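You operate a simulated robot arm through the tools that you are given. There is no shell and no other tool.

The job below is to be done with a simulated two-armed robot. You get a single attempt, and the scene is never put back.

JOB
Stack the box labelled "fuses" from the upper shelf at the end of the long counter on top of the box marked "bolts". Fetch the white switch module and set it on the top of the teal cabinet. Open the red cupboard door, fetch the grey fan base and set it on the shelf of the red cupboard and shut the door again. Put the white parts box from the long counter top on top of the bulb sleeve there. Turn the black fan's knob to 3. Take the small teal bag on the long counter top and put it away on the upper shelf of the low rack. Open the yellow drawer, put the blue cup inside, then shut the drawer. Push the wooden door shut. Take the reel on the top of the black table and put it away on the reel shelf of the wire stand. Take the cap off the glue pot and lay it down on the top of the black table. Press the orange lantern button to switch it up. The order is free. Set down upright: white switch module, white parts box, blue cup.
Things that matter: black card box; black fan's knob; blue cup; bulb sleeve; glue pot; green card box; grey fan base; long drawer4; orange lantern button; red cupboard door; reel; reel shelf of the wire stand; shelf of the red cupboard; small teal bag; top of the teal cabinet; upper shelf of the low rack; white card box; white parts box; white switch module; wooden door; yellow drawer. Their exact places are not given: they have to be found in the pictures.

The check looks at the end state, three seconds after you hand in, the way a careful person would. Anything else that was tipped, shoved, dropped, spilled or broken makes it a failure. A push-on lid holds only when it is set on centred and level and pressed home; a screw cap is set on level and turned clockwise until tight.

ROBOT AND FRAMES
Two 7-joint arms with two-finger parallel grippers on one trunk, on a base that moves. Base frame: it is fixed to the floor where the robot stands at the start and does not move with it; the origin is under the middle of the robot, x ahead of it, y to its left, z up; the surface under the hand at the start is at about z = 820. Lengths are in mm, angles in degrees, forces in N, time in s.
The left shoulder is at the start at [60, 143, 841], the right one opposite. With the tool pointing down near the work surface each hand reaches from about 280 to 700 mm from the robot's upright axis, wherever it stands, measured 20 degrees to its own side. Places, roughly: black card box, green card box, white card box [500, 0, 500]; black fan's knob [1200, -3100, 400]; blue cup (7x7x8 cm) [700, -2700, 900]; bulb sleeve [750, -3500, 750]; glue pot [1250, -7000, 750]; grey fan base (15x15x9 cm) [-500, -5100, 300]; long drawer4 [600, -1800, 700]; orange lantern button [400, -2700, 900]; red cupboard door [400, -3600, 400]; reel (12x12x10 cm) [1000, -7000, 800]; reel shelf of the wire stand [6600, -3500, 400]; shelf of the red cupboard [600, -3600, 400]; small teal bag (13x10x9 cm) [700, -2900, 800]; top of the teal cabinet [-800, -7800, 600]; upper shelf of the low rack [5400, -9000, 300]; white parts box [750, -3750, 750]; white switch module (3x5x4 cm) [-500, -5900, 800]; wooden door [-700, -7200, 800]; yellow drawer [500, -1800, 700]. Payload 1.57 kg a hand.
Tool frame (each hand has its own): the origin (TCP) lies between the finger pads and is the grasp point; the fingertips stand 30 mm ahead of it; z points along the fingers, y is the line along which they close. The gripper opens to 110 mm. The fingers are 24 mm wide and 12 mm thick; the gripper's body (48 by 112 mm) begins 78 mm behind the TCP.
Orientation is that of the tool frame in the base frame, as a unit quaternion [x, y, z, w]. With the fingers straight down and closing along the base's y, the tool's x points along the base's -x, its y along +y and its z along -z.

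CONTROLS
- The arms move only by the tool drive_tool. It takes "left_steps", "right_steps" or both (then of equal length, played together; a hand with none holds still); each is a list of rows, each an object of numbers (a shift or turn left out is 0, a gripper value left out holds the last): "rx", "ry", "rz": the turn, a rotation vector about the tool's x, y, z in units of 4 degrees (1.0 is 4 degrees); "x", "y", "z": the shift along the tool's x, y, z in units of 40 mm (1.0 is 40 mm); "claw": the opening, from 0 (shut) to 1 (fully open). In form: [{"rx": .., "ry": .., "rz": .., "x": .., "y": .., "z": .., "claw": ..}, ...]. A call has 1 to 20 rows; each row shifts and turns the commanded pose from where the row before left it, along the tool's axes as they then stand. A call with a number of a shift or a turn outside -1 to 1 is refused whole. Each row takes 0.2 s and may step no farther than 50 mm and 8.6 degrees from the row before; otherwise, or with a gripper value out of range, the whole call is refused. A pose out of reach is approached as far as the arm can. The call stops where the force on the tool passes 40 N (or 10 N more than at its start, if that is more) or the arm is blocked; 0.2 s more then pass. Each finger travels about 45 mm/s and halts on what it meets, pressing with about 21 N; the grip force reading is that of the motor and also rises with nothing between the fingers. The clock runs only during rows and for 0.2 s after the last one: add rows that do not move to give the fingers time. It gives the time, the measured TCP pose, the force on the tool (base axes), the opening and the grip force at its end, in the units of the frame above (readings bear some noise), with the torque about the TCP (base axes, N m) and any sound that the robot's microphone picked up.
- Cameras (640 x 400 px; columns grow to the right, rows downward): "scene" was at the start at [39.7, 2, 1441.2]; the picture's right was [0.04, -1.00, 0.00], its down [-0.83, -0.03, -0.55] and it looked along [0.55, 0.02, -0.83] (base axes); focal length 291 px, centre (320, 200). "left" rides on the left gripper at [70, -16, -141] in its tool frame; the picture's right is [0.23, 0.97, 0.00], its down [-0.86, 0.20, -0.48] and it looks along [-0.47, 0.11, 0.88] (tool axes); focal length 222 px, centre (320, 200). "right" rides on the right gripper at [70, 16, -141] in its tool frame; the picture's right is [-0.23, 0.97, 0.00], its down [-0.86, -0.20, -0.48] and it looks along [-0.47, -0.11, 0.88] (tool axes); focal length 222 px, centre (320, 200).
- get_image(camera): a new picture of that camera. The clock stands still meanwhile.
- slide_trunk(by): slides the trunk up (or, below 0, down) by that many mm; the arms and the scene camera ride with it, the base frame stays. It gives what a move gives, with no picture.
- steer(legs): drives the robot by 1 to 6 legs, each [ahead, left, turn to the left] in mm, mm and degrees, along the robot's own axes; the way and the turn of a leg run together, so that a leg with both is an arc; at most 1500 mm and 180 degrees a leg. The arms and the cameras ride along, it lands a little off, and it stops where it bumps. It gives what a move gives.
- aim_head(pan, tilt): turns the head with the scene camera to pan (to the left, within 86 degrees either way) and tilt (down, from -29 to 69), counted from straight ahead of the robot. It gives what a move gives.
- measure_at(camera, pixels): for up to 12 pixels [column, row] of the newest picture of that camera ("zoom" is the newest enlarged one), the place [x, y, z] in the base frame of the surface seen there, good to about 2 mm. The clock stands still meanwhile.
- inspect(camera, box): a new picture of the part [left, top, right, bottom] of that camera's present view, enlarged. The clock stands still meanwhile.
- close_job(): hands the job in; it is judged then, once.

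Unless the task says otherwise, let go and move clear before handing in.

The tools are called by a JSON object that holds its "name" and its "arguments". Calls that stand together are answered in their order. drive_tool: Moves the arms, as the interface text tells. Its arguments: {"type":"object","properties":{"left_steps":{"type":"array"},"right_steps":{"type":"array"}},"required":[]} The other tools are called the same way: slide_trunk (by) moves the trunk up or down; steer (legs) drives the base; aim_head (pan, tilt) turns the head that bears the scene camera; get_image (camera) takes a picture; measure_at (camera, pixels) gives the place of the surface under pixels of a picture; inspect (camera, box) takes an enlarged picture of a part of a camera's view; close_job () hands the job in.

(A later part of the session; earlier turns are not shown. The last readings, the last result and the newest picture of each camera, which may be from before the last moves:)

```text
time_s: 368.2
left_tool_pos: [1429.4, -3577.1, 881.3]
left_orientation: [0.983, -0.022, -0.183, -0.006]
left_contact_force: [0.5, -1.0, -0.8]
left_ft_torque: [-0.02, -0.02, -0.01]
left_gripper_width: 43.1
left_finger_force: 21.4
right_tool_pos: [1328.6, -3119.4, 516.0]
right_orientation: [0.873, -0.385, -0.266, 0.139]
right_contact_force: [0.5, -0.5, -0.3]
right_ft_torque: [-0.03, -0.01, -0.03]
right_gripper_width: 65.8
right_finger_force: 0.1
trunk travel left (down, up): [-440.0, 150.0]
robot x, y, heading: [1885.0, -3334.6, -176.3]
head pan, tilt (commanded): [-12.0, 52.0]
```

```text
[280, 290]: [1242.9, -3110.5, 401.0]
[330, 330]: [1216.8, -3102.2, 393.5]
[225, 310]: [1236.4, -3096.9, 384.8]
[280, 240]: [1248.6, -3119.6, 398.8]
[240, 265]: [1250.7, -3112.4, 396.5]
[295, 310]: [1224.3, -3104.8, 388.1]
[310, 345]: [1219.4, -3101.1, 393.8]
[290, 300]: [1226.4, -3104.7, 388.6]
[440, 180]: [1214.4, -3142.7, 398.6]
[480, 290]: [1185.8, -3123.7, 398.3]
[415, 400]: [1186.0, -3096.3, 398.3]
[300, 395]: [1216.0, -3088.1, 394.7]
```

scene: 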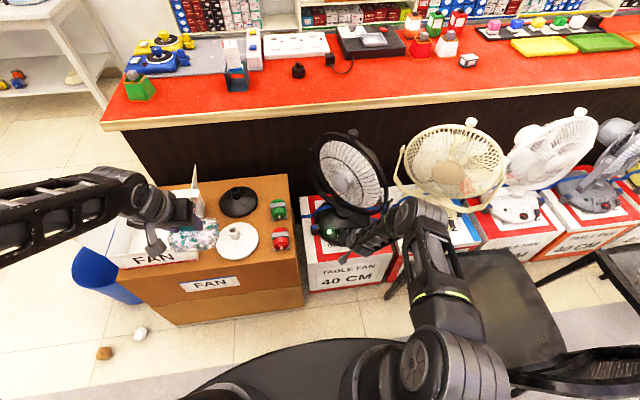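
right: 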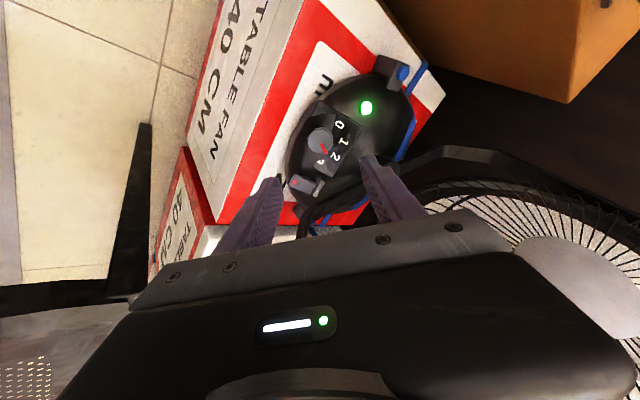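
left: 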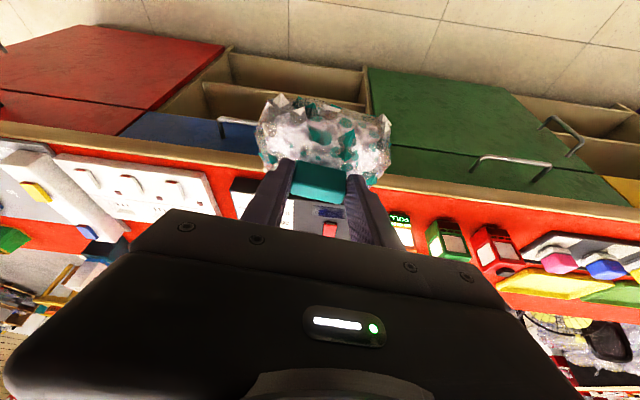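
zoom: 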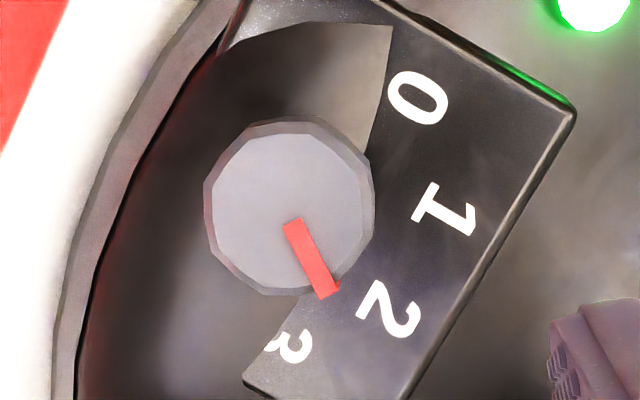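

{"name": "drive_tool", "arguments": {"right_steps": [{"z": -0.9}, {"z": -0.9}, {"x": 0.5, "y": 0.5, "z": -0.5}, {}]}}

{"name": "get_image", "arguments": {"camera": "scene"}}

{"name": "inspect", "arguments": {"camera": "scene", "box": [325, 210, 370, 255]}}

```text
time_s: 369.2
left_tool_pos: [1429.4, -3577.5, 880.8]
left_orientation: [0.983, -0.021, -0.181, -0.005]
left_contact_force: [0.3, -1.2, -0.4]
left_ft_torque: [-0.02, -0.02, -0.02]
left_gripper_width: 43.1
left_finger_force: 21.1
right_tool_pos: [1381.2, -3143.8, 594.5]
right_orientation: [0.872, -0.385, -0.266, 0.139]
right_contact_force: [0.1, 0.1, 0.4]
right_ft_torque: [-0.01, -0.02, 0.01]
right_gripper_width: 66.3
right_finger_force: 0.2
trunk travel left (down, up): [-440.0, 150.0]
robot x, y, heading: [1886.0, -3331.6, -176.4]
head pan, tilt (commanded): [-12.0, 52.0]
```

```text
taken
```

scene: 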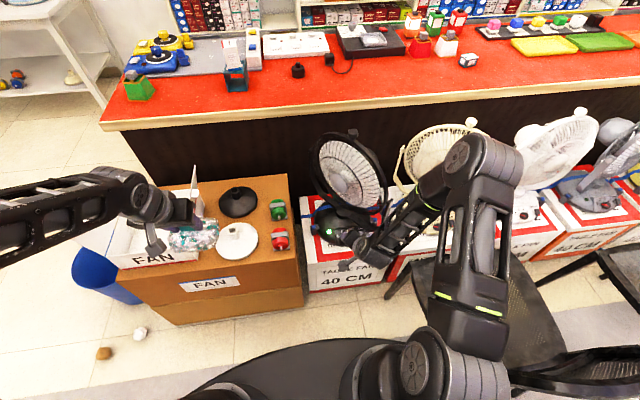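

```text
8.89 times, centred on (348, 232) of scene
```

zoom: 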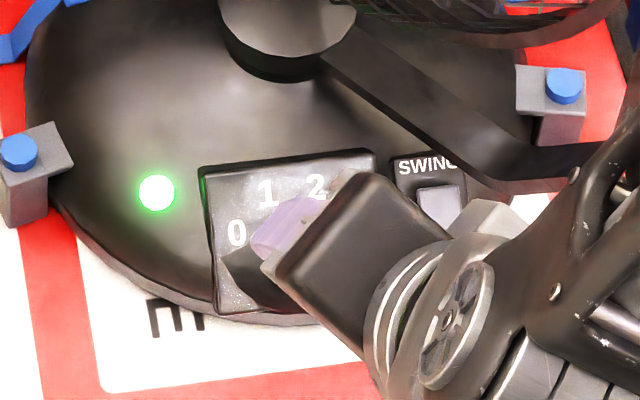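

The fan hasn't shifted. Move the hand further away to view the dial.

{"name": "drive_tool", "arguments": {"right_steps": [{"z": -0.9}, {"z": -0.9}, {"z": -0.5}, {"y": 0.8}, {"y": 0.8}, {}]}}

{"name": "inspect", "arguments": {"camera": "scene", "box": [325, 210, 370, 255]}}

{"name": "get_image", "arguments": {"camera": "right"}}

```text
time_s: 370.6
left_tool_pos: [1430.5, -3577.4, 881.4]
left_orientation: [0.983, -0.022, -0.182, -0.006]
left_contact_force: [-0.4, 0.7, -1.2]
left_ft_torque: [-0.02, 0.01, 0.0]
left_gripper_width: 43.3
left_finger_force: 21.1
right_tool_pos: [1395.4, -3183.3, 698.1]
right_orientation: [0.872, -0.387, -0.266, 0.138]
right_contact_force: [-0.1, -0.7, -0.2]
right_ft_torque: [-0.03, 0.02, 0.04]
right_gripper_width: 66.1
right_finger_force: 0.1
trunk travel left (down, up): [-440.0, 150.0]
robot x, y, heading: [1884.5, -3334.4, -176.3]
head pan, tilt (commanded): [-12.0, 52.0]
```

```text
8.89 times, centred on (348, 232) of scene
```

zoom: 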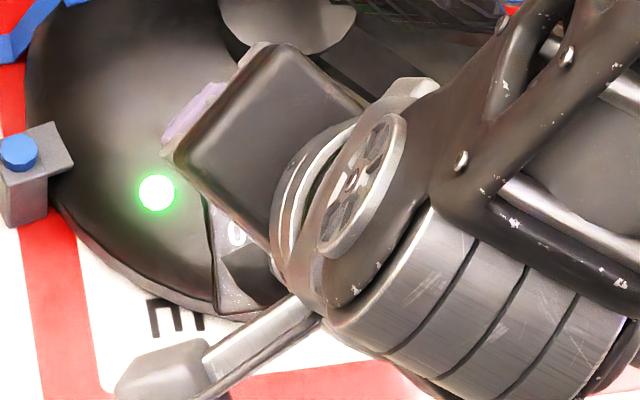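

```text
taken
```

right: 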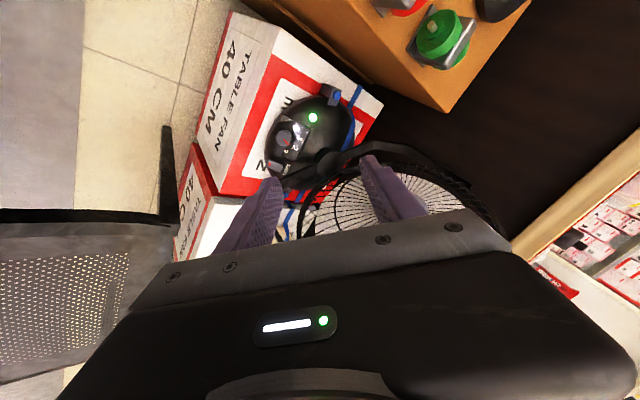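

The arm blocks the head camera; the right camera can view the dial from afar, so zoom there.

{"name": "inspect", "arguments": {"camera": "right", "box": [260, 110, 330, 180]}}

{"name": "measure_at", "arguments": {"camera": "zoom", "pixels": [[220, 230], [190, 230], [250, 230], [220, 200], [220, 265], [300, 150], [320, 200], [315, 265], [290, 320]]}}

```text
5.71 times, centred on (295, 145) of right
```

zoom: 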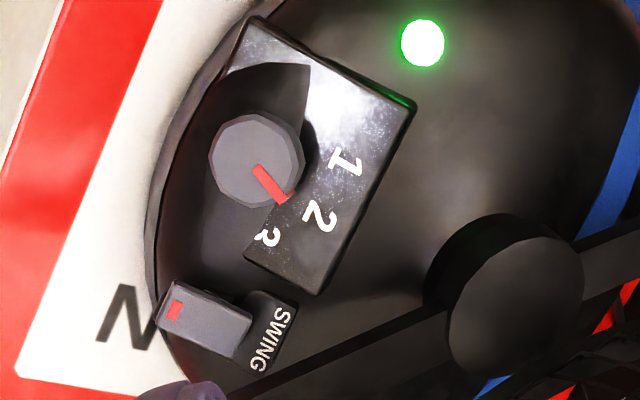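

```text
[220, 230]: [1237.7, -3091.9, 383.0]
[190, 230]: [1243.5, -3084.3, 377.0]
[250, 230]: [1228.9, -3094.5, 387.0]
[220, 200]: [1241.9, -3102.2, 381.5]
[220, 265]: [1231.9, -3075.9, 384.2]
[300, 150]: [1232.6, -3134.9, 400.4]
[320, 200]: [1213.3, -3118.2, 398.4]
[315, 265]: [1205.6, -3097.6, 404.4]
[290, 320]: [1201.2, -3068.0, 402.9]
```

From afar the pointer is clearly on 2: the knob has ~46° detents and snapped back. I'll roll the hand back and regrip to turn one more step (≈46°).

{"name": "drive_tool", "arguments": {"right_steps": [{"rz": -1}, {"rz": -1}, {"rz": -1}, {"rz": -1}, {"rz": -1}, {"rz": -1}, {"rz": -1}, {"rz": -1}, {"rz": -1}, {"rz": -1}, {"rz": -1}, {"rz": -1}, {"rz": -1}, {"rz": -1}, {"rz": -1}, {"rz": -1}, {"rz": -1}, {"rz": -1}]}}

{"name": "get_image", "arguments": {"camera": "right"}}

```text
time_s: 374.4
left_tool_pos: [1429.9, -3577.2, 881.4]
left_orientation: [0.983, -0.022, -0.181, -0.006]
left_contact_force: [-0.4, -0.3, -0.6]
left_ft_torque: [0.02, -0.01, -0.01]
left_gripper_width: 43.3
left_finger_force: 20.6
right_tool_pos: [1396.3, -3184.4, 697.5]
right_orientation: [0.932, 0.202, -0.297, -0.042]
right_contact_force: [-0.7, 0.6, -0.5]
right_ft_torque: [0.01, 0.01, 0.0]
right_gripper_width: 66.0
right_finger_force: 0.0
trunk travel left (down, up): [-440.0, 150.0]
robot x, y, heading: [1880.4, -3328.9, -176.3]
head pan, tilt (commanded): [-12.0, 52.0]
```

```text
taken
```

right: 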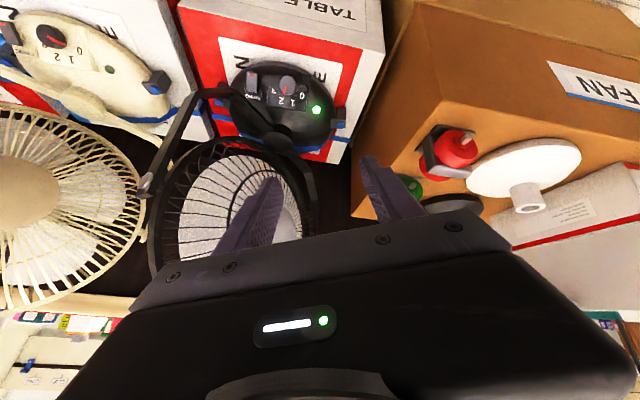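

{"name": "drive_tool", "arguments": {"right_steps": [{"x": 0.305, "y": -0.199, "z": 0.884}, {"x": 0.305, "y": -0.199, "z": 0.884}, {"x": 0.305, "y": -0.199, "z": 0.884}, {"x": 0.305, "y": -0.199, "z": 0.884}, {"x": 0.305, "y": -0.199, "z": 0.884}, {"x": 0.305, "y": -0.199, "z": 0.884}, {}]}}

{"name": "inspect", "arguments": {"camera": "right", "box": [270, 105, 370, 185]}}

{"name": "measure_at", "arguments": {"camera": "zoom", "pixels": [[320, 200], [290, 200], [350, 200], [320, 170], [320, 230], [300, 180], [340, 220]]}}

```text
time_s: 376.0
left_tool_pos: [1430.0, -3577.3, 882.0]
left_orientation: [0.983, -0.021, -0.181, -0.006]
left_contact_force: [0.4, 0.7, -1.0]
left_ft_torque: [-0.03, -0.02, -0.01]
left_gripper_width: 43.4
left_finger_force: 21.5
right_tool_pos: [1313.9, -3116.6, 494.4]
right_orientation: [0.932, 0.201, -0.297, -0.043]
right_contact_force: [-0.2, -0.8, 0.6]
right_ft_torque: [-0.01, -0.03, 0.01]
right_gripper_width: 65.8
right_finger_force: 0.0
trunk travel left (down, up): [-440.0, 150.0]
robot x, y, heading: [1884.7, -3335.0, -176.4]
head pan, tilt (commanded): [-12.0, 52.0]
```

```text
5.00 times, centred on (320, 145) of right
```

zoom: 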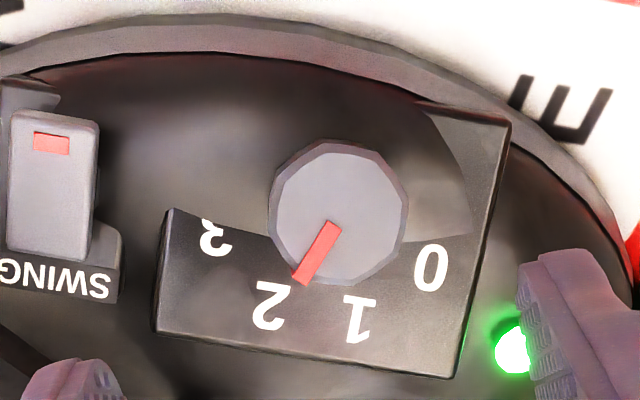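

```text
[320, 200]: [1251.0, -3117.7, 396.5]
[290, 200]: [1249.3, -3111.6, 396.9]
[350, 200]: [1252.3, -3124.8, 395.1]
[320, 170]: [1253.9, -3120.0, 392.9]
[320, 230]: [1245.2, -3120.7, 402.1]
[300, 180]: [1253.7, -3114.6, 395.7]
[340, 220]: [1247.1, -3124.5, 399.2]
```

The pointer is on 2. Advance to the knob again, grip, and turn +47°.

{"name": "drive_tool", "arguments": {"right_steps": [{"x": -0.03, "y": 0.068, "z": 0.85}, {"z": 0.85}, {"z": 0.5}, {"z": 0.35}, {"claw": 0.36}, {"claw": 0.36}, {"claw": 0.36}]}}

{"name": "inspect", "arguments": {"camera": "right", "box": [250, 130, 390, 230]}}

```text
time_s: 377.6
left_tool_pos: [1430.0, -3578.3, 882.3]
left_orientation: [0.983, -0.021, -0.182, -0.006]
left_contact_force: [-0.1, 0.0, -0.5]
left_ft_torque: [0.0, 0.01, 0.01]
left_gripper_width: 43.3
left_finger_force: 20.7
right_tool_pos: [1255.0, -3124.4, 410.9]
right_orientation: [0.932, 0.201, -0.297, -0.044]
right_contact_force: [-0.8, -0.2, 0.3]
right_ft_torque: [0.01, 0.02, 0.0]
right_gripper_width: 39.6
right_finger_force: 0.1
trunk travel left (down, up): [-440.0, 150.0]
robot x, y, heading: [1884.5, -3333.4, -176.2]
head pan, tilt (commanded): [-12.0, 52.0]
```

```text
4.00 times, centred on (320, 180) of right
```

zoom: 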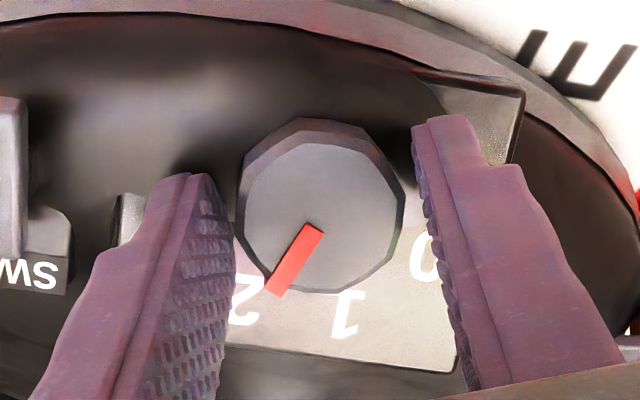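

{"name": "drive_tool", "arguments": {"right_steps": [{"claw": 0}, {"claw": 0}, {}, {"rz": 0.5}, {"rz": 1}, {"rz": 1}, {"rz": 1}, {"rz": 1}, {"rz": 1}, {"rz": 1}, {"rz": 1}, {"rz": 1}, {"rz": 1}, {"rz": 1}, {"rz": 1}, {"rz": 0.5}]}}

{"name": "inspect", "arguments": {"camera": "right", "box": [250, 130, 390, 230]}}

```text
time_s: 381.0
left_tool_pos: [1429.7, -3577.2, 881.4]
left_orientation: [0.983, -0.022, -0.181, -0.005]
left_contact_force: [0.4, 0.1, -0.9]
left_ft_torque: [0.0, 0.01, -0.05]
left_gripper_width: 43.2
left_finger_force: 21.3
right_tool_pos: [1254.9, -3124.3, 410.3]
right_orientation: [0.934, -0.196, -0.289, 0.081]
right_contact_force: [-1.3, 2.8, -2.1]
right_ft_torque: [-0.41, -0.07, 1.02]
right_gripper_width: 33.2
right_finger_force: 41.0
trunk travel left (down, up): [-440.0, 150.0]
robot x, y, heading: [1881.6, -3330.1, -176.1]
head pan, tilt (commanded): [-12.0, 52.0]
```

```text
4.00 times, centred on (320, 180) of right
```

zoom: 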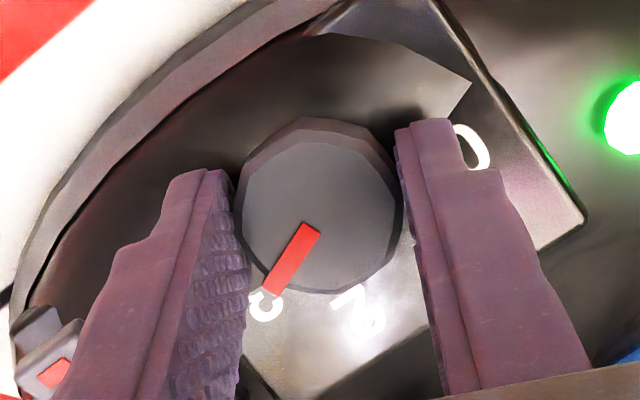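

Nearly at 3; turn ~10° more, then release.

{"name": "drive_tool", "arguments": {"right_steps": [{"rz": 1}, {"rz": 1}, {"rz": 0.6}, {}]}}

{"name": "inspect", "arguments": {"camera": "right", "box": [250, 130, 390, 230]}}

{"name": "drive_tool", "arguments": {"right_steps": [{"claw": 0.6}, {"claw": 0.6}, {"claw": 0.6}, {"z": -0.5}, {"z": -0.9}, {"z": -0.9}, {"z": -0.9}]}}

{"name": "inspect", "arguments": {"camera": "right", "box": [270, 95, 390, 185]}}

```text
time_s: 382.0
left_tool_pos: [1430.5, -3578.3, 880.9]
left_orientation: [0.983, -0.022, -0.182, -0.006]
left_contact_force: [-0.9, -0.5, -1.2]
left_ft_torque: [0.01, 0.01, -0.01]
left_gripper_width: 43.4
left_finger_force: 21.2
right_tool_pos: [1254.3, -3124.9, 410.3]
right_orientation: [0.912, -0.279, -0.281, 0.107]
right_contact_force: [0.3, 1.0, -0.8]
right_ft_torque: [0.18, 0.2, 0.95]
right_gripper_width: 33.7
right_finger_force: 41.8
trunk travel left (down, up): [-440.0, 150.0]
robot x, y, heading: [1882.5, -3331.9, -176.5]
head pan, tilt (commanded): [-12.0, 52.0]
```

```text
4.00 times, centred on (320, 180) of right
```

zoom: 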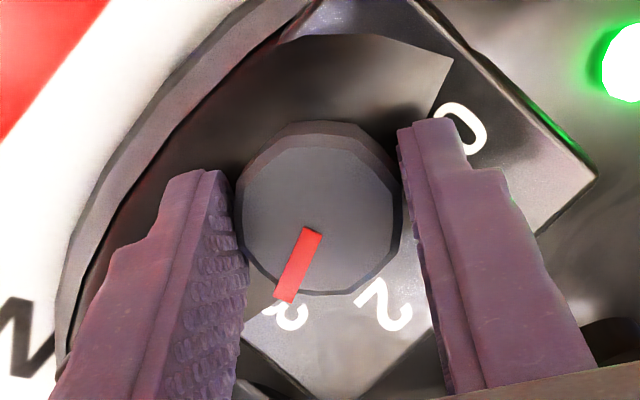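

```text
time_s: 383.6
left_tool_pos: [1429.8, -3577.3, 882.1]
left_orientation: [0.983, -0.022, -0.182, -0.007]
left_contact_force: [-0.6, 0.0, -1.1]
left_ft_torque: [0.01, 0.0, 0.0]
left_gripper_width: 43.3
left_finger_force: 20.9
right_tool_pos: [1327.7, -3120.1, 517.1]
right_orientation: [0.912, -0.28, -0.281, 0.107]
right_contact_force: [0.3, 0.2, 0.5]
right_ft_torque: [0.01, -0.03, -0.04]
right_gripper_width: 66.2
right_finger_force: 0.0
trunk travel left (down, up): [-440.0, 150.0]
robot x, y, heading: [1881.0, -3334.4, -176.4]
head pan, tilt (commanded): [-12.0, 52.0]
```

```text
4.44 times, centred on (330, 140) of right
```

zoom: 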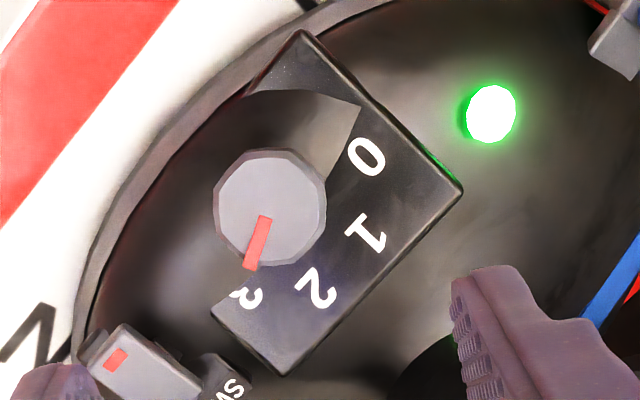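

The pointer now rests on 3. Withdraw the right hand, roll it back and level it, and raise the trunk.

{"name": "drive_tool", "arguments": {"right_steps": [{"z": -0.9}, {"z": -0.9}, {"z": -0.9}, {"rz": -0.95}, {"rz": -0.95}, {"rz": -0.95}, {"rz": -0.95}, {"rz": -0.95}, {"rz": -0.95}, {"rz": -0.95}, {"rz": -0.95}, {"rz": -0.95}, {"rz": -0.95}]}}

{"name": "drive_tool", "arguments": {"right_steps": [{"ry": 0.875, "z": -0.5}, {"ry": 0.875, "z": -0.5}, {"ry": 0.875, "z": -0.5}, {"ry": 0.875, "z": -0.5}, {"ry": 0.875}, {"ry": 0.875}, {"ry": 0.875}, {"ry": 0.875}, {"ry": 0.875}, {"ry": 0.875}]}}

{"name": "slide_trunk", "arguments": {"by": 150}}

{"name": "get_image", "arguments": {"camera": "scene"}}

```text
time_s: 386.4
left_tool_pos: [1430.4, -3578.2, 882.9]
left_orientation: [0.983, -0.022, -0.181, -0.006]
left_contact_force: [-0.2, -0.1, -0.7]
left_ft_torque: [-0.04, 0.0, 0.02]
left_gripper_width: 43.5
left_finger_force: 20.8
right_tool_pos: [1388.9, -3117.0, 604.4]
right_orientation: [0.954, 0.034, -0.299, 0.009]
right_contact_force: [0.0, 0.1, 0.3]
right_ft_torque: [0.0, 0.04, 0.01]
right_gripper_width: 66.0
right_finger_force: 0.1
trunk travel left (down, up): [-440.0, 150.0]
robot x, y, heading: [1882.4, -3336.7, -176.1]
head pan, tilt (commanded): [-12.0, 52.0]
```

```text
time_s: 388.6
left_tool_pos: [1430.4, -3578.6, 880.9]
left_orientation: [0.983, -0.022, -0.181, -0.006]
left_contact_force: [-0.3, -0.1, -1.1]
left_ft_torque: [0.01, -0.01, -0.01]
left_gripper_width: 43.4
left_finger_force: 20.9
right_tool_pos: [1427.9, -3113.7, 673.3]
right_orientation: [0.999, 0.034, 0.002, -0.001]
right_contact_force: [-0.2, 0.1, 0.2]
right_ft_torque: [-0.02, -0.03, -0.01]
right_gripper_width: 65.7
right_finger_force: 0.0
trunk travel left (down, up): [-440.0, 150.0]
robot x, y, heading: [1885.4, -3333.8, -176.2]
head pan, tilt (commanded): [-12.0, 52.0]
```

```text
time_s: 390.4
left_tool_pos: [1430.1, -3578.4, 1031.8]
left_orientation: [0.983, -0.022, -0.182, -0.005]
left_contact_force: [-0.6, -0.2, -0.9]
left_ft_torque: [-0.02, -0.02, 0.01]
left_gripper_width: 43.2
left_finger_force: 21.3
right_tool_pos: [1427.6, -3113.6, 824.1]
right_orientation: [0.999, 0.034, 0.0, -0.001]
right_contact_force: [-0.2, -0.5, -0.3]
right_ft_torque: [-0.02, 0.0, -0.01]
right_gripper_width: 66.0
right_finger_force: 0.1
trunk travel left (down, up): [-590.0, 0.0]
robot x, y, heading: [1884.4, -3333.7, -176.4]
head pan, tilt (commanded): [-12.0, 52.0]
```

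```text
taken
```

scene: 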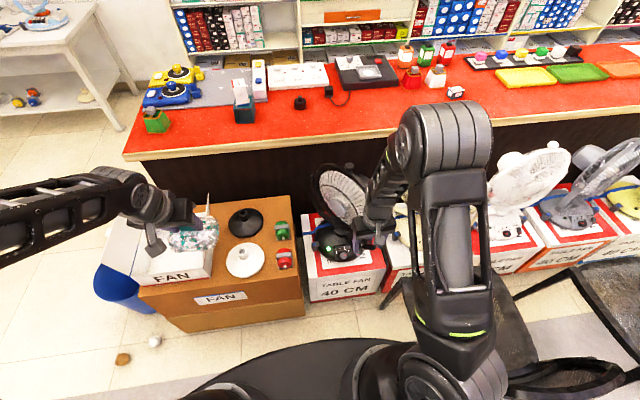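

Fan knob done. Drive left (toward -y) toward the black table area and look.

{"name": "steer", "arguments": {"legs": [[0, 1200, 0], [0, 1000, -3.7]]}}

{"name": "aim_head", "arguments": {"pan": 50, "tilt": 25}}

{"name": "get_image", "arguments": {"camera": "scene"}}

{"name": "measure_at", "arguments": {"camera": "scene", "pixels": [[300, 150], [320, 160], [340, 170], [300, 200], [280, 250], [200, 200], [400, 150], [250, 150]]}}

```text
time_s: 401.3
left_tool_pos: [1444.1, -5739.8, 1032.5]
left_orientation: [0.98, -0.078, -0.18, -0.016]
left_contact_force: [-0.6, 0.6, -0.9]
left_ft_torque: [0.01, -0.03, 0.01]
left_gripper_width: 43.1
left_finger_force: 21.2
right_tool_pos: [1495.8, -5277.6, 822.5]
right_orientation: [1.0, -0.024, 0.001, -0.001]
right_contact_force: [0.1, 0.7, -0.2]
right_ft_torque: [0.01, -0.01, -0.02]
right_gripper_width: 66.1
right_finger_force: 0.0
trunk travel left (down, up): [-590.0, 0.0]
robot x, y, heading: [1923.7, -5549.1, 177.1]
head pan, tilt (commanded): [-12.0, 52.0]
```

```text
time_s: 402.6
left_tool_pos: [1443.5, -5740.0, 1032.0]
left_orientation: [0.98, -0.079, -0.181, -0.016]
left_contact_force: [0.1, 0.2, -0.8]
left_ft_torque: [0.02, 0.0, 0.01]
left_gripper_width: 43.0
left_finger_force: 20.5
right_tool_pos: [1495.8, -5278.7, 824.2]
right_orientation: [1.0, -0.023, 0.001, -0.001]
right_contact_force: [-0.7, 0.6, -0.3]
right_ft_torque: [0.0, 0.0, -0.04]
right_gripper_width: 65.9
right_finger_force: 0.0
trunk travel left (down, up): [-590.0, 0.0]
robot x, y, heading: [1922.8, -5548.7, 177.0]
head pan, tilt (commanded): [50.0, 25.0]
```

```text
taken
```

scene: 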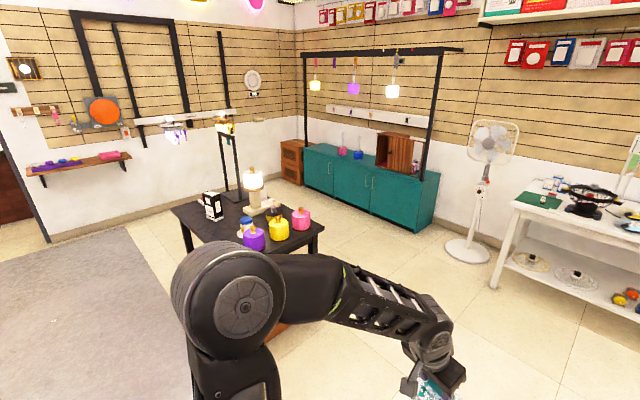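

```text
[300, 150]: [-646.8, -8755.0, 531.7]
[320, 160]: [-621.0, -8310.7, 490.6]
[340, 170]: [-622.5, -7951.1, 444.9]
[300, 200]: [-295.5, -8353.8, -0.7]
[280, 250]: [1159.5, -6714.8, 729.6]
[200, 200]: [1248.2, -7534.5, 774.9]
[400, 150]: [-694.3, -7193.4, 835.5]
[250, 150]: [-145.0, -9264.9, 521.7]
```

I see the black table (items around (250,215)), the teal cabinet with a wooden crate on it at (395,150). Zoom into both.

{"name": "inspect", "arguments": {"camera": "scene", "box": [160, 150, 340, 270]}}

{"name": "inspect", "arguments": {"camera": "scene", "box": [300, 100, 460, 220]}}

```text
3.33 times, centred on (250, 210) of scene
```

zoom: 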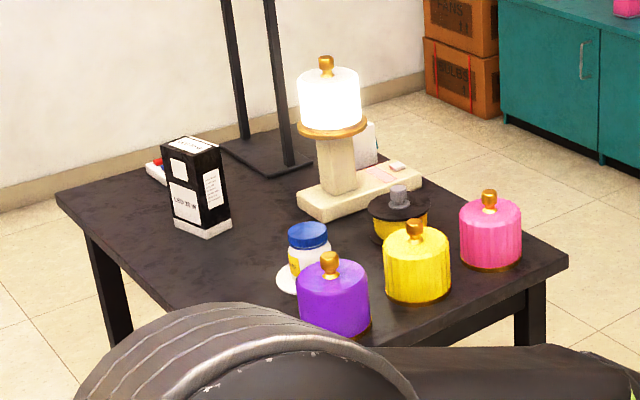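

```text
3.33 times, centred on (380, 160) of scene
```

zoom: 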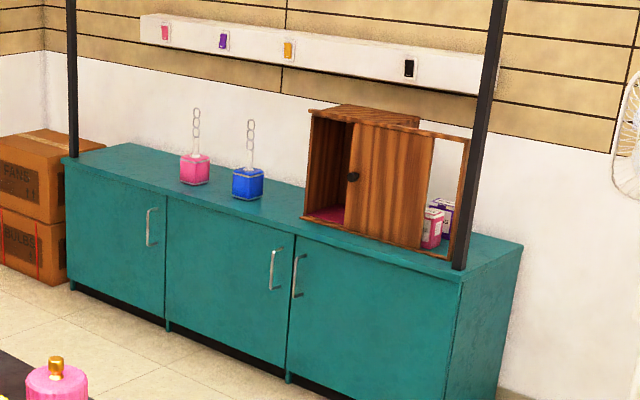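

{"name": "inspect", "arguments": {"camera": "scene", "box": [160, 150, 340, 270]}}

{"name": "measure_at", "arguments": {"camera": "zoom", "pixels": [[60, 195], [565, 265], [280, 160], [420, 350], [307, 228], [305, 255], [300, 280], [400, 190], [398, 210], [395, 225], [340, 270], [240, 290]]}}

{"name": "measure_at", "arguments": {"camera": "zoom", "pixels": [[330, 300], [415, 260], [490, 235], [490, 195], [330, 205], [330, 90], [195, 200], [360, 185], [260, 160], [380, 205], [420, 205], [520, 310]]}}

```text
3.33 times, centred on (250, 210) of scene
```

zoom: 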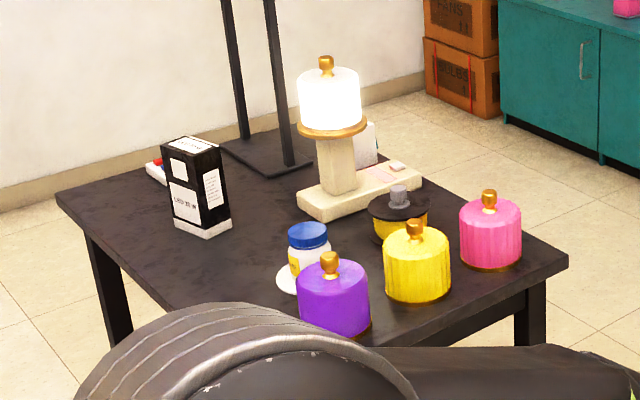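

```text
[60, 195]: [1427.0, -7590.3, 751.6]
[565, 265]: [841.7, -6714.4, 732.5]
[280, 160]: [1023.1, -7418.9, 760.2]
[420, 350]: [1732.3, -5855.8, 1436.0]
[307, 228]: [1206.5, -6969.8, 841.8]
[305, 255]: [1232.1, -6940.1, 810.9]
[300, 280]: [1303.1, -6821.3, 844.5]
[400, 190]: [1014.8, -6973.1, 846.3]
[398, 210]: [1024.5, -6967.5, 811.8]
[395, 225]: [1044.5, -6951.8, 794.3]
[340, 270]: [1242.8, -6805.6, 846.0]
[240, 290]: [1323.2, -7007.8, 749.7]
```

```text
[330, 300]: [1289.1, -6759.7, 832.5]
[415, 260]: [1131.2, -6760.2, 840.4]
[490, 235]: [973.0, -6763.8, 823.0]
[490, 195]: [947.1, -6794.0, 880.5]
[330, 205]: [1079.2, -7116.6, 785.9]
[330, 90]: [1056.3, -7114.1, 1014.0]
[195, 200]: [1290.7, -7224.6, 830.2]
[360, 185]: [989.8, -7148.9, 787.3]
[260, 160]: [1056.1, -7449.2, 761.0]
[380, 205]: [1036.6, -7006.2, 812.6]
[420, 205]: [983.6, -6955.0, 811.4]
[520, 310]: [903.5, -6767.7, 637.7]
```

Table top z=750. The reel's hub top is ≈(1015,-6973,846); the glue pot with blue cap is ≈(1210,-6972). I'll approach from the table's front, facing -y, with the right hand for the reel.

{"name": "steer", "arguments": {"legs": [[0, 0, 93], [0, -810, 0], [560, 0, 0]]}}

{"name": "aim_head", "arguments": {"pan": 0, "tilt": 35}}

{"name": "get_image", "arguments": {"camera": "scene"}}

```text
time_s: 413.6
left_tool_pos: [1355.9, -6574.3, 1031.3]
left_orientation: [0.728, 0.661, -0.136, 0.12]
left_contact_force: [-0.9, -0.2, -1.3]
left_ft_torque: [0.0, -0.01, -0.03]
left_gripper_width: 43.3
left_finger_force: 20.7
right_tool_pos: [892.0, -6551.4, 822.8]
right_orientation: [0.702, 0.712, 0.0, 0.0]
right_contact_force: [0.4, -0.1, 0.2]
right_ft_torque: [0.0, 0.0, -0.02]
right_gripper_width: 66.1
right_finger_force: 0.1
trunk travel left (down, up): [-590.0, 0.0]
robot x, y, heading: [1137.5, -6105.9, -89.2]
head pan, tilt (commanded): [50.0, 25.0]
```

```text
time_s: 414.8
left_tool_pos: [1356.1, -6573.3, 1032.7]
left_orientation: [0.728, 0.661, -0.135, 0.122]
left_contact_force: [0.5, 0.6, -1.3]
left_ft_torque: [-0.01, -0.05, -0.02]
left_gripper_width: 43.1
left_finger_force: 20.9
right_tool_pos: [892.5, -6552.3, 822.1]
right_orientation: [0.702, 0.712, 0.0, -0.001]
right_contact_force: [0.3, 0.1, 0.0]
right_ft_torque: [0.02, -0.01, 0.01]
right_gripper_width: 66.1
right_finger_force: 0.1
trunk travel left (down, up): [-590.0, 0.0]
robot x, y, heading: [1133.5, -6107.7, -89.2]
head pan, tilt (commanded): [0.0, 35.0]
```

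```text
taken
```

scene: 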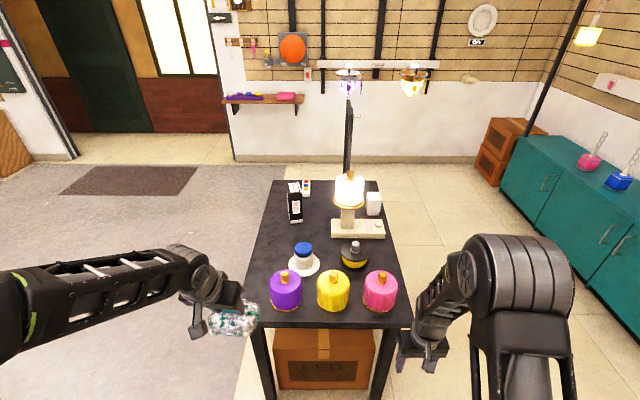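

Good frontal view. Measure reel, glue pot, pots and table edge.

{"name": "inspect", "arguments": {"camera": "scene", "box": [260, 220, 420, 330]}}

{"name": "measure_at", "arguments": {"camera": "zoom", "pixels": [[375, 95], [375, 110], [365, 130], [330, 130], [405, 130], [370, 170], [175, 105], [150, 115], [200, 115], [175, 145], [290, 360], [165, 170]]}}

{"name": "measure_at", "arguments": {"camera": "zoom", "pixels": [[100, 240], [290, 260], [480, 260], [480, 200], [290, 200], [100, 195], [120, 180], [215, 180], [300, 60], [340, 20], [480, 60], [375, 85]]}}

```text
3.64 times, centred on (340, 275) of scene
```

zoom: 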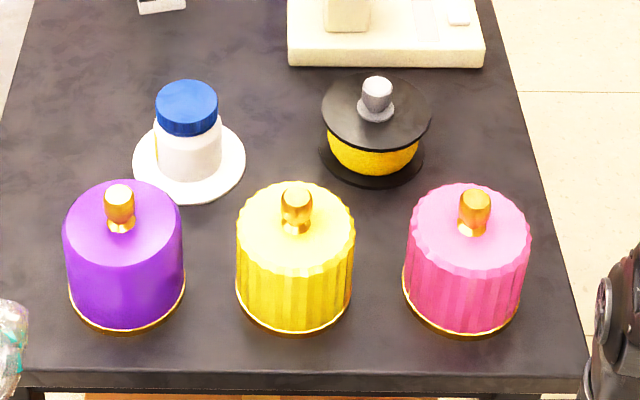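

```text
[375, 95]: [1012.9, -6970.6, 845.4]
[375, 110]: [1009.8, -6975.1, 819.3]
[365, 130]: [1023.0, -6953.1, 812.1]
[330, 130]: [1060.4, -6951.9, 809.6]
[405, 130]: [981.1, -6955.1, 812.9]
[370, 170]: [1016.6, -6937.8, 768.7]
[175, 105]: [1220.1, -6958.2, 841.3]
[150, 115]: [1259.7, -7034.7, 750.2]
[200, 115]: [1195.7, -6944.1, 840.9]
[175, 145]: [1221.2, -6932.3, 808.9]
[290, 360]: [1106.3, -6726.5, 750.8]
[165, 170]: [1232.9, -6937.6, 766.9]
```

```text
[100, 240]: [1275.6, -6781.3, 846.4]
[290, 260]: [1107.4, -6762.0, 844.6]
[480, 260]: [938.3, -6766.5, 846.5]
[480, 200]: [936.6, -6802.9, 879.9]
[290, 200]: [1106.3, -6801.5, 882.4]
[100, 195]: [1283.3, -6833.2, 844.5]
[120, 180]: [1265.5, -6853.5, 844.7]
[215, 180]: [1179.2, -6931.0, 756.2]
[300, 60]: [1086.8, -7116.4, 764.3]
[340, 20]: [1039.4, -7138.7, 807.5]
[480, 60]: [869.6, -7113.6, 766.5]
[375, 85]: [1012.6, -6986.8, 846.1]
```

Reel hub: centre ≈(1012,-6980), z 812–846; pots' tops at z≈880. Raise the right hand to z≈990, shift it in line with the reel, then drive forward.

{"name": "drive_tool", "arguments": {"right_steps": [{"z": -0.9}, {"z": -0.9}, {"z": -0.9}, {"z": -0.9}, {"z": -0.7, "y": 0.5}, {"y": 0.9}, {"y": 0.9}, {"y": 0.7}]}}

{"name": "steer", "arguments": {"legs": [[262, 0, -0.8]]}}

{"name": "get_image", "arguments": {"camera": "right"}}

{"name": "get_image", "arguments": {"camera": "scene"}}

```text
time_s: 416.6
left_tool_pos: [1356.8, -6572.5, 1032.3]
left_orientation: [0.728, 0.661, -0.135, 0.121]
left_contact_force: [0.2, -0.1, -0.8]
left_ft_torque: [-0.04, 0.02, 0.04]
left_gripper_width: 43.3
left_finger_force: 21.7
right_tool_pos: [1013.1, -6548.4, 995.4]
right_orientation: [0.701, 0.713, 0.0, -0.001]
right_contact_force: [-0.3, -1.1, 0.3]
right_ft_torque: [-0.01, 0.02, 0.0]
right_gripper_width: 66.0
right_finger_force: 0.1
trunk travel left (down, up): [-590.0, 0.0]
robot x, y, heading: [1133.4, -6106.7, -89.3]
head pan, tilt (commanded): [0.0, 35.0]
```

```text
time_s: 418.5
left_tool_pos: [1347.9, -6840.4, 1031.8]
left_orientation: [0.733, 0.655, -0.137, 0.12]
left_contact_force: [0.2, -0.5, -0.8]
left_ft_torque: [-0.01, 0.01, 0.01]
left_gripper_width: 43.5
left_finger_force: 20.7
right_tool_pos: [1007.2, -6810.4, 994.8]
right_orientation: [0.708, 0.707, 0.001, -0.001]
right_contact_force: [0.7, -0.1, -0.3]
right_ft_torque: [0.02, 0.0, 0.0]
right_gripper_width: 66.1
right_finger_force: 0.1
trunk travel left (down, up): [-590.0, 0.0]
robot x, y, heading: [1137.5, -6370.7, -90.4]
head pan, tilt (commanded): [0.0, 35.0]
```

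```text
taken
```

right: 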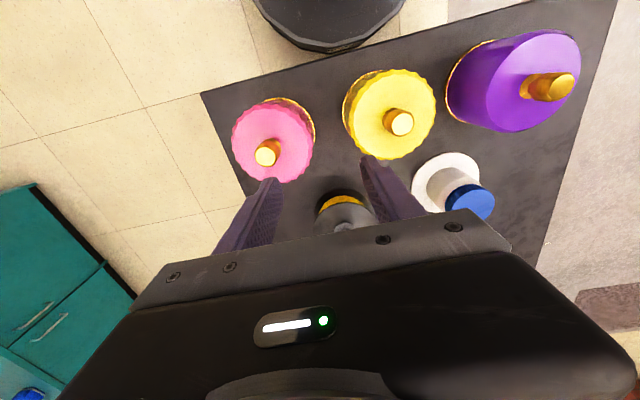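

```text
taken
```

scene: 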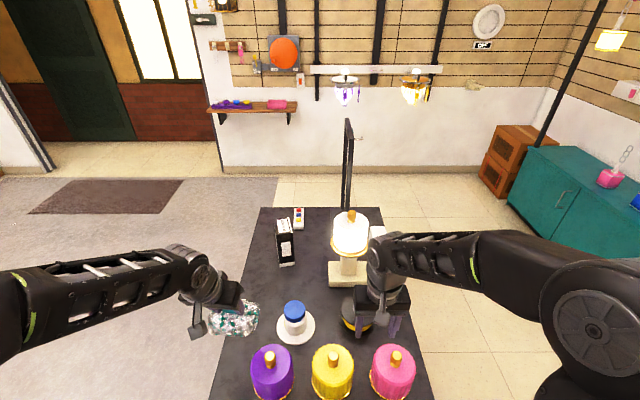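

{"name": "drive_tool", "arguments": {"right_steps": [{"x": -0.85, "y": 0.03}, {"x": -0.85, "y": 0.03}, {"x": -0.85, "y": 0.03}, {"x": -0.85, "y": 0.03}, {"x": -0.85, "y": 0.03}, {"z": 0.9}, {"z": 0.8}, {}]}}

{"name": "get_image", "arguments": {"camera": "right"}}

```text
time_s: 420.3
left_tool_pos: [1347.7, -6840.3, 1032.7]
left_orientation: [0.734, 0.654, -0.137, 0.12]
left_contact_force: [-0.1, 0.5, -0.7]
left_ft_torque: [0.04, 0.0, 0.04]
left_gripper_width: 43.2
left_finger_force: 20.9
right_tool_pos: [1011.4, -6979.1, 926.1]
right_orientation: [0.708, 0.706, 0.0, 0.0]
right_contact_force: [-0.9, -0.1, 0.0]
right_ft_torque: [-0.01, 0.05, 0.01]
right_gripper_width: 65.7
right_finger_force: 0.1
trunk travel left (down, up): [-590.0, 0.0]
robot x, y, heading: [1138.1, -6372.9, -90.0]
head pan, tilt (commanded): [0.0, 35.0]
```

```text
taken
```

right: 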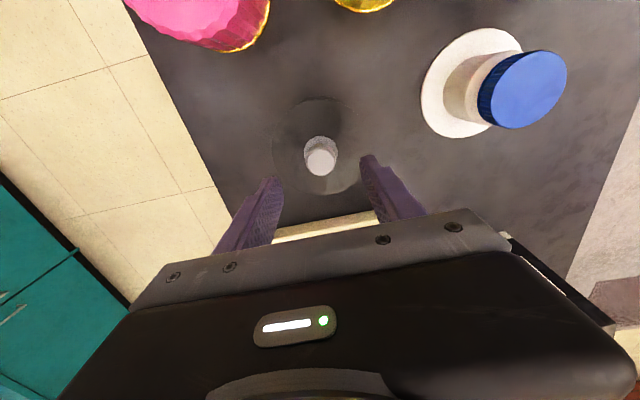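

{"name": "inspect", "arguments": {"camera": "right", "box": [260, 90, 380, 200]}}

{"name": "measure_at", "arguments": {"camera": "zoom", "pixels": [[325, 245], [300, 245], [350, 245], [325, 220], [325, 270], [325, 185], [200, 200], [430, 220], [300, 60], [310, 180]]}}

```text
3.64 times, centred on (320, 145) of right
```

zoom: 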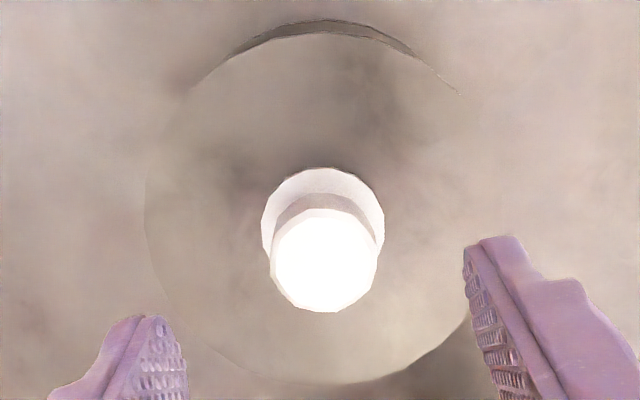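

```text
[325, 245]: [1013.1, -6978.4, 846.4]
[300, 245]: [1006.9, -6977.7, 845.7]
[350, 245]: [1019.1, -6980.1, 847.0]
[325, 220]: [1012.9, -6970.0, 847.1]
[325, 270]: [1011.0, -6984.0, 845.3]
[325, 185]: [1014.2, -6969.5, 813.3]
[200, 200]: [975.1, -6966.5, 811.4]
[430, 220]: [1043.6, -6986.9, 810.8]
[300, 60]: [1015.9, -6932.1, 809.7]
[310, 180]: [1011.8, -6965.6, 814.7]
```

Hub centre ≈(1012,-6981), ⌀26. Lower 80 mm and grip it.

{"name": "drive_tool", "arguments": {"right_steps": [{"x": -0.05, "z": 0.8}, {"z": 0.8}, {"z": 0.38}, {}, {"claw": 0}, {"claw": 0}, {"claw": 0}, {"claw": 0}, {"claw": 0}]}}

{"name": "get_image", "arguments": {"camera": "right"}}

{"name": "drive_tool", "arguments": {"right_steps": [{"z": -0.4}, {"z": -0.6}, {}]}}

{"name": "get_image", "arguments": {"camera": "right"}}

```text
time_s: 422.3
left_tool_pos: [1348.0, -6840.7, 1031.7]
left_orientation: [0.734, 0.654, -0.137, 0.119]
left_contact_force: [-0.1, -0.5, -1.4]
left_ft_torque: [0.0, -0.01, 0.04]
left_gripper_width: 43.2
left_finger_force: 20.6
right_tool_pos: [1012.7, -6982.3, 846.4]
right_orientation: [0.707, 0.707, 0.0, -0.001]
right_contact_force: [-1.9, 0.2, -0.6]
right_ft_torque: [-0.09, 0.05, -0.06]
right_gripper_width: 31.8
right_finger_force: 20.6
trunk travel left (down, up): [-590.0, 0.0]
robot x, y, heading: [1135.5, -6372.3, -90.2]
head pan, tilt (commanded): [0.0, 35.0]
```

```text
taken
```

right: 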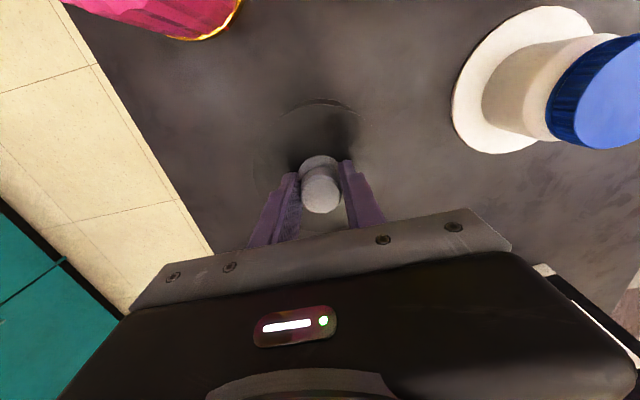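

```text
time_s: 423.1
left_tool_pos: [1349.5, -6841.6, 1031.2]
left_orientation: [0.734, 0.654, -0.136, 0.12]
left_contact_force: [-0.1, -0.7, -0.3]
left_ft_torque: [-0.01, 0.0, -0.04]
left_gripper_width: 43.2
left_finger_force: 21.5
right_tool_pos: [1012.5, -6979.6, 888.0]
right_orientation: [0.707, 0.707, 0.0, -0.002]
right_contact_force: [0.9, -0.6, -3.8]
right_ft_torque: [-0.01, -0.01, -0.02]
right_gripper_width: 31.8
right_finger_force: 20.7
trunk travel left (down, up): [-590.0, 0.0]
robot x, y, heading: [1137.2, -6371.6, -90.5]
head pan, tilt (commanded): [0.0, 35.0]
```

```text
taken
```

right: 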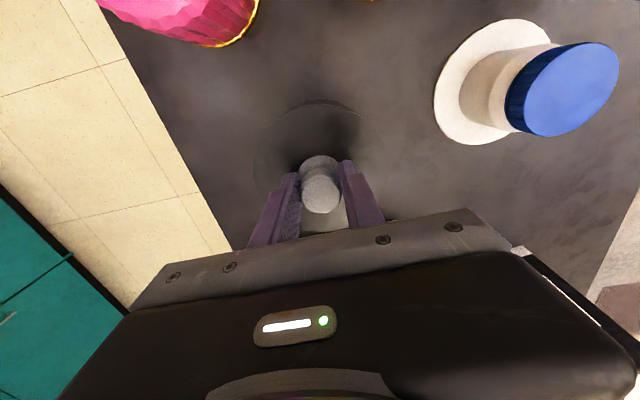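

Reel lifted (3.8 N). Raise it over the pots and retract, then back away from the table.

{"name": "drive_tool", "arguments": {"right_steps": [{"z": -0.95}, {"z": -0.95}, {"z": -0.95}, {"x": 0.9}, {"x": 0.9}, {"x": 0.9}, {"x": 0.9}, {"x": 0.9}, {}]}}

{"name": "steer", "arguments": {"legs": [[-600, 0, 0]]}}

{"name": "aim_head", "arguments": {"pan": 80, "tilt": 15}}

{"name": "get_image", "arguments": {"camera": "scene"}}

{"name": "get_image", "arguments": {"camera": "right"}}

```text
time_s: 425.1
left_tool_pos: [1350.1, -6841.1, 1031.7]
left_orientation: [0.734, 0.655, -0.135, 0.12]
left_contact_force: [-0.4, 0.2, -1.6]
left_ft_torque: [0.02, -0.02, -0.03]
left_gripper_width: 43.2
left_finger_force: 21.0
right_tool_pos: [1012.3, -6800.5, 1001.2]
right_orientation: [0.707, 0.707, 0.0, -0.002]
right_contact_force: [-0.5, 0.2, -3.7]
right_ft_torque: [0.05, -0.04, 0.03]
right_gripper_width: 31.8
right_finger_force: 21.1
trunk travel left (down, up): [-590.0, 0.0]
robot x, y, heading: [1136.5, -6371.9, -90.3]
head pan, tilt (commanded): [0.0, 35.0]
```

```text
time_s: 428.4
left_tool_pos: [1348.4, -6249.1, 1031.5]
left_orientation: [0.739, 0.649, -0.138, 0.12]
left_contact_force: [-0.4, 0.1, -0.6]
left_ft_torque: [-0.02, -0.02, -0.02]
left_gripper_width: 43.1
left_finger_force: 20.7
right_tool_pos: [1013.8, -6203.4, 1002.6]
right_orientation: [0.714, 0.701, -0.001, -0.002]
right_contact_force: [-0.3, 0.8, -4.5]
right_ft_torque: [0.01, 0.04, 0.0]
right_gripper_width: 31.8
right_finger_force: 21.1
trunk travel left (down, up): [-590.0, 0.0]
robot x, y, heading: [1139.6, -5775.7, -91.2]
head pan, tilt (commanded): [0.0, 35.0]
```

```text
time_s: 430.0
left_tool_pos: [1347.9, -6250.0, 1030.7]
left_orientation: [0.74, 0.648, -0.137, 0.118]
left_contact_force: [0.1, 0.0, -0.3]
left_ft_torque: [0.01, 0.01, 0.0]
left_gripper_width: 42.9
left_finger_force: 21.7
right_tool_pos: [1013.5, -6203.6, 1002.4]
right_orientation: [0.714, 0.7, -0.001, -0.001]
right_contact_force: [0.2, 0.3, -5.0]
right_ft_torque: [0.01, -0.01, 0.02]
right_gripper_width: 31.8
right_finger_force: 20.5
trunk travel left (down, up): [-590.0, 0.0]
robot x, y, heading: [1141.4, -5772.3, -91.0]
head pan, tilt (commanded): [80.0, 15.0]
```

```text
taken
```

scene: 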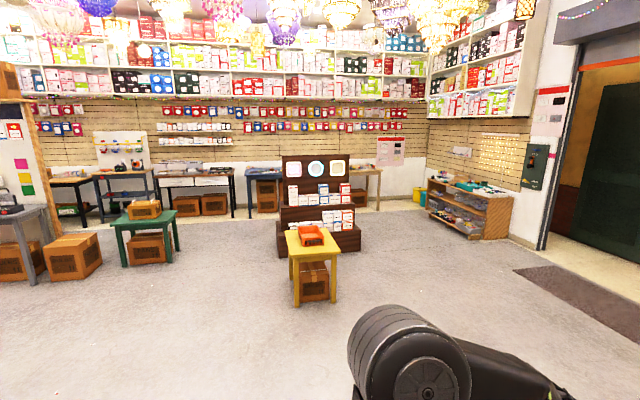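

```text
taken
```

right: 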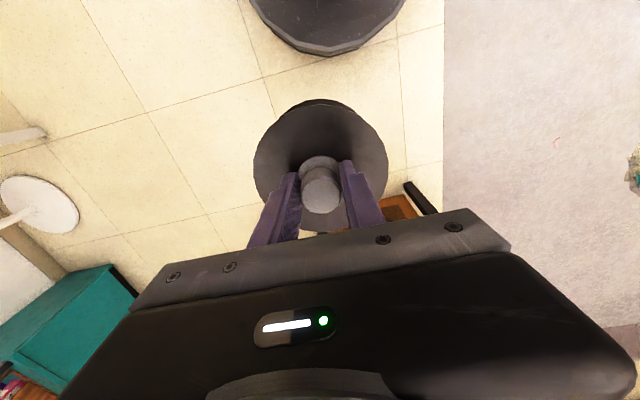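

I see the low wooden rack at (470,205) with the yellow table at (315,250) between. Measure key spots.

{"name": "measure_at", "arguments": {"camera": "scene", "pixels": [[440, 190], [480, 200], [460, 215], [500, 210], [490, 240], [315, 245], [300, 290], [150, 220], [330, 215], [100, 180], [120, 175]]}}

{"name": "inspect", "arguments": {"camera": "scene", "box": [400, 160, 540, 260]}}

{"name": "inspect", "arguments": {"camera": "scene", "box": [0, 120, 220, 260]}}

```text
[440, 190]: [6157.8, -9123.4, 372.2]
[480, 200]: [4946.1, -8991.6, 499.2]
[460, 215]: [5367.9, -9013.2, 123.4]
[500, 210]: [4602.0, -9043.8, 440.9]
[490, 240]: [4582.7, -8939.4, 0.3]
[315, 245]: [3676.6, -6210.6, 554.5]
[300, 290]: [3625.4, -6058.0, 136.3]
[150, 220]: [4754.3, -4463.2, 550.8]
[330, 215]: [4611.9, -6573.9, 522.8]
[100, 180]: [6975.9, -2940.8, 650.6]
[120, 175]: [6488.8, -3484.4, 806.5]
```

```text
4.00 times, centred on (470, 210) of scene
```

zoom: 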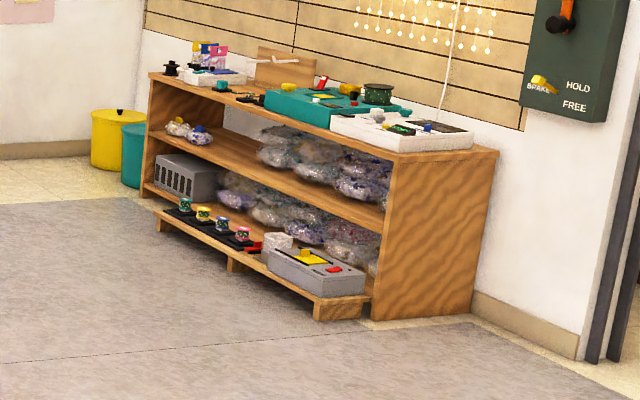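

```text
2.86 times, centred on (110, 190) of scene
```

zoom: 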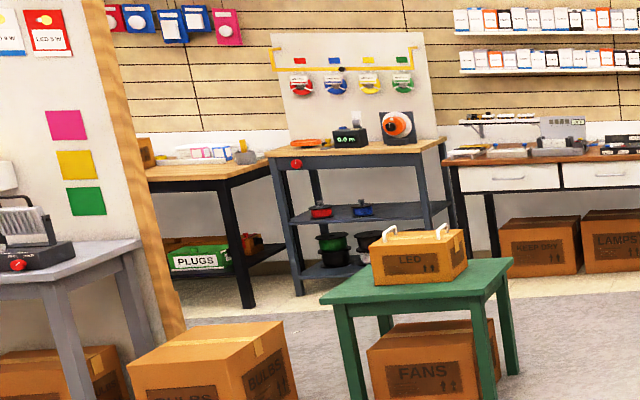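

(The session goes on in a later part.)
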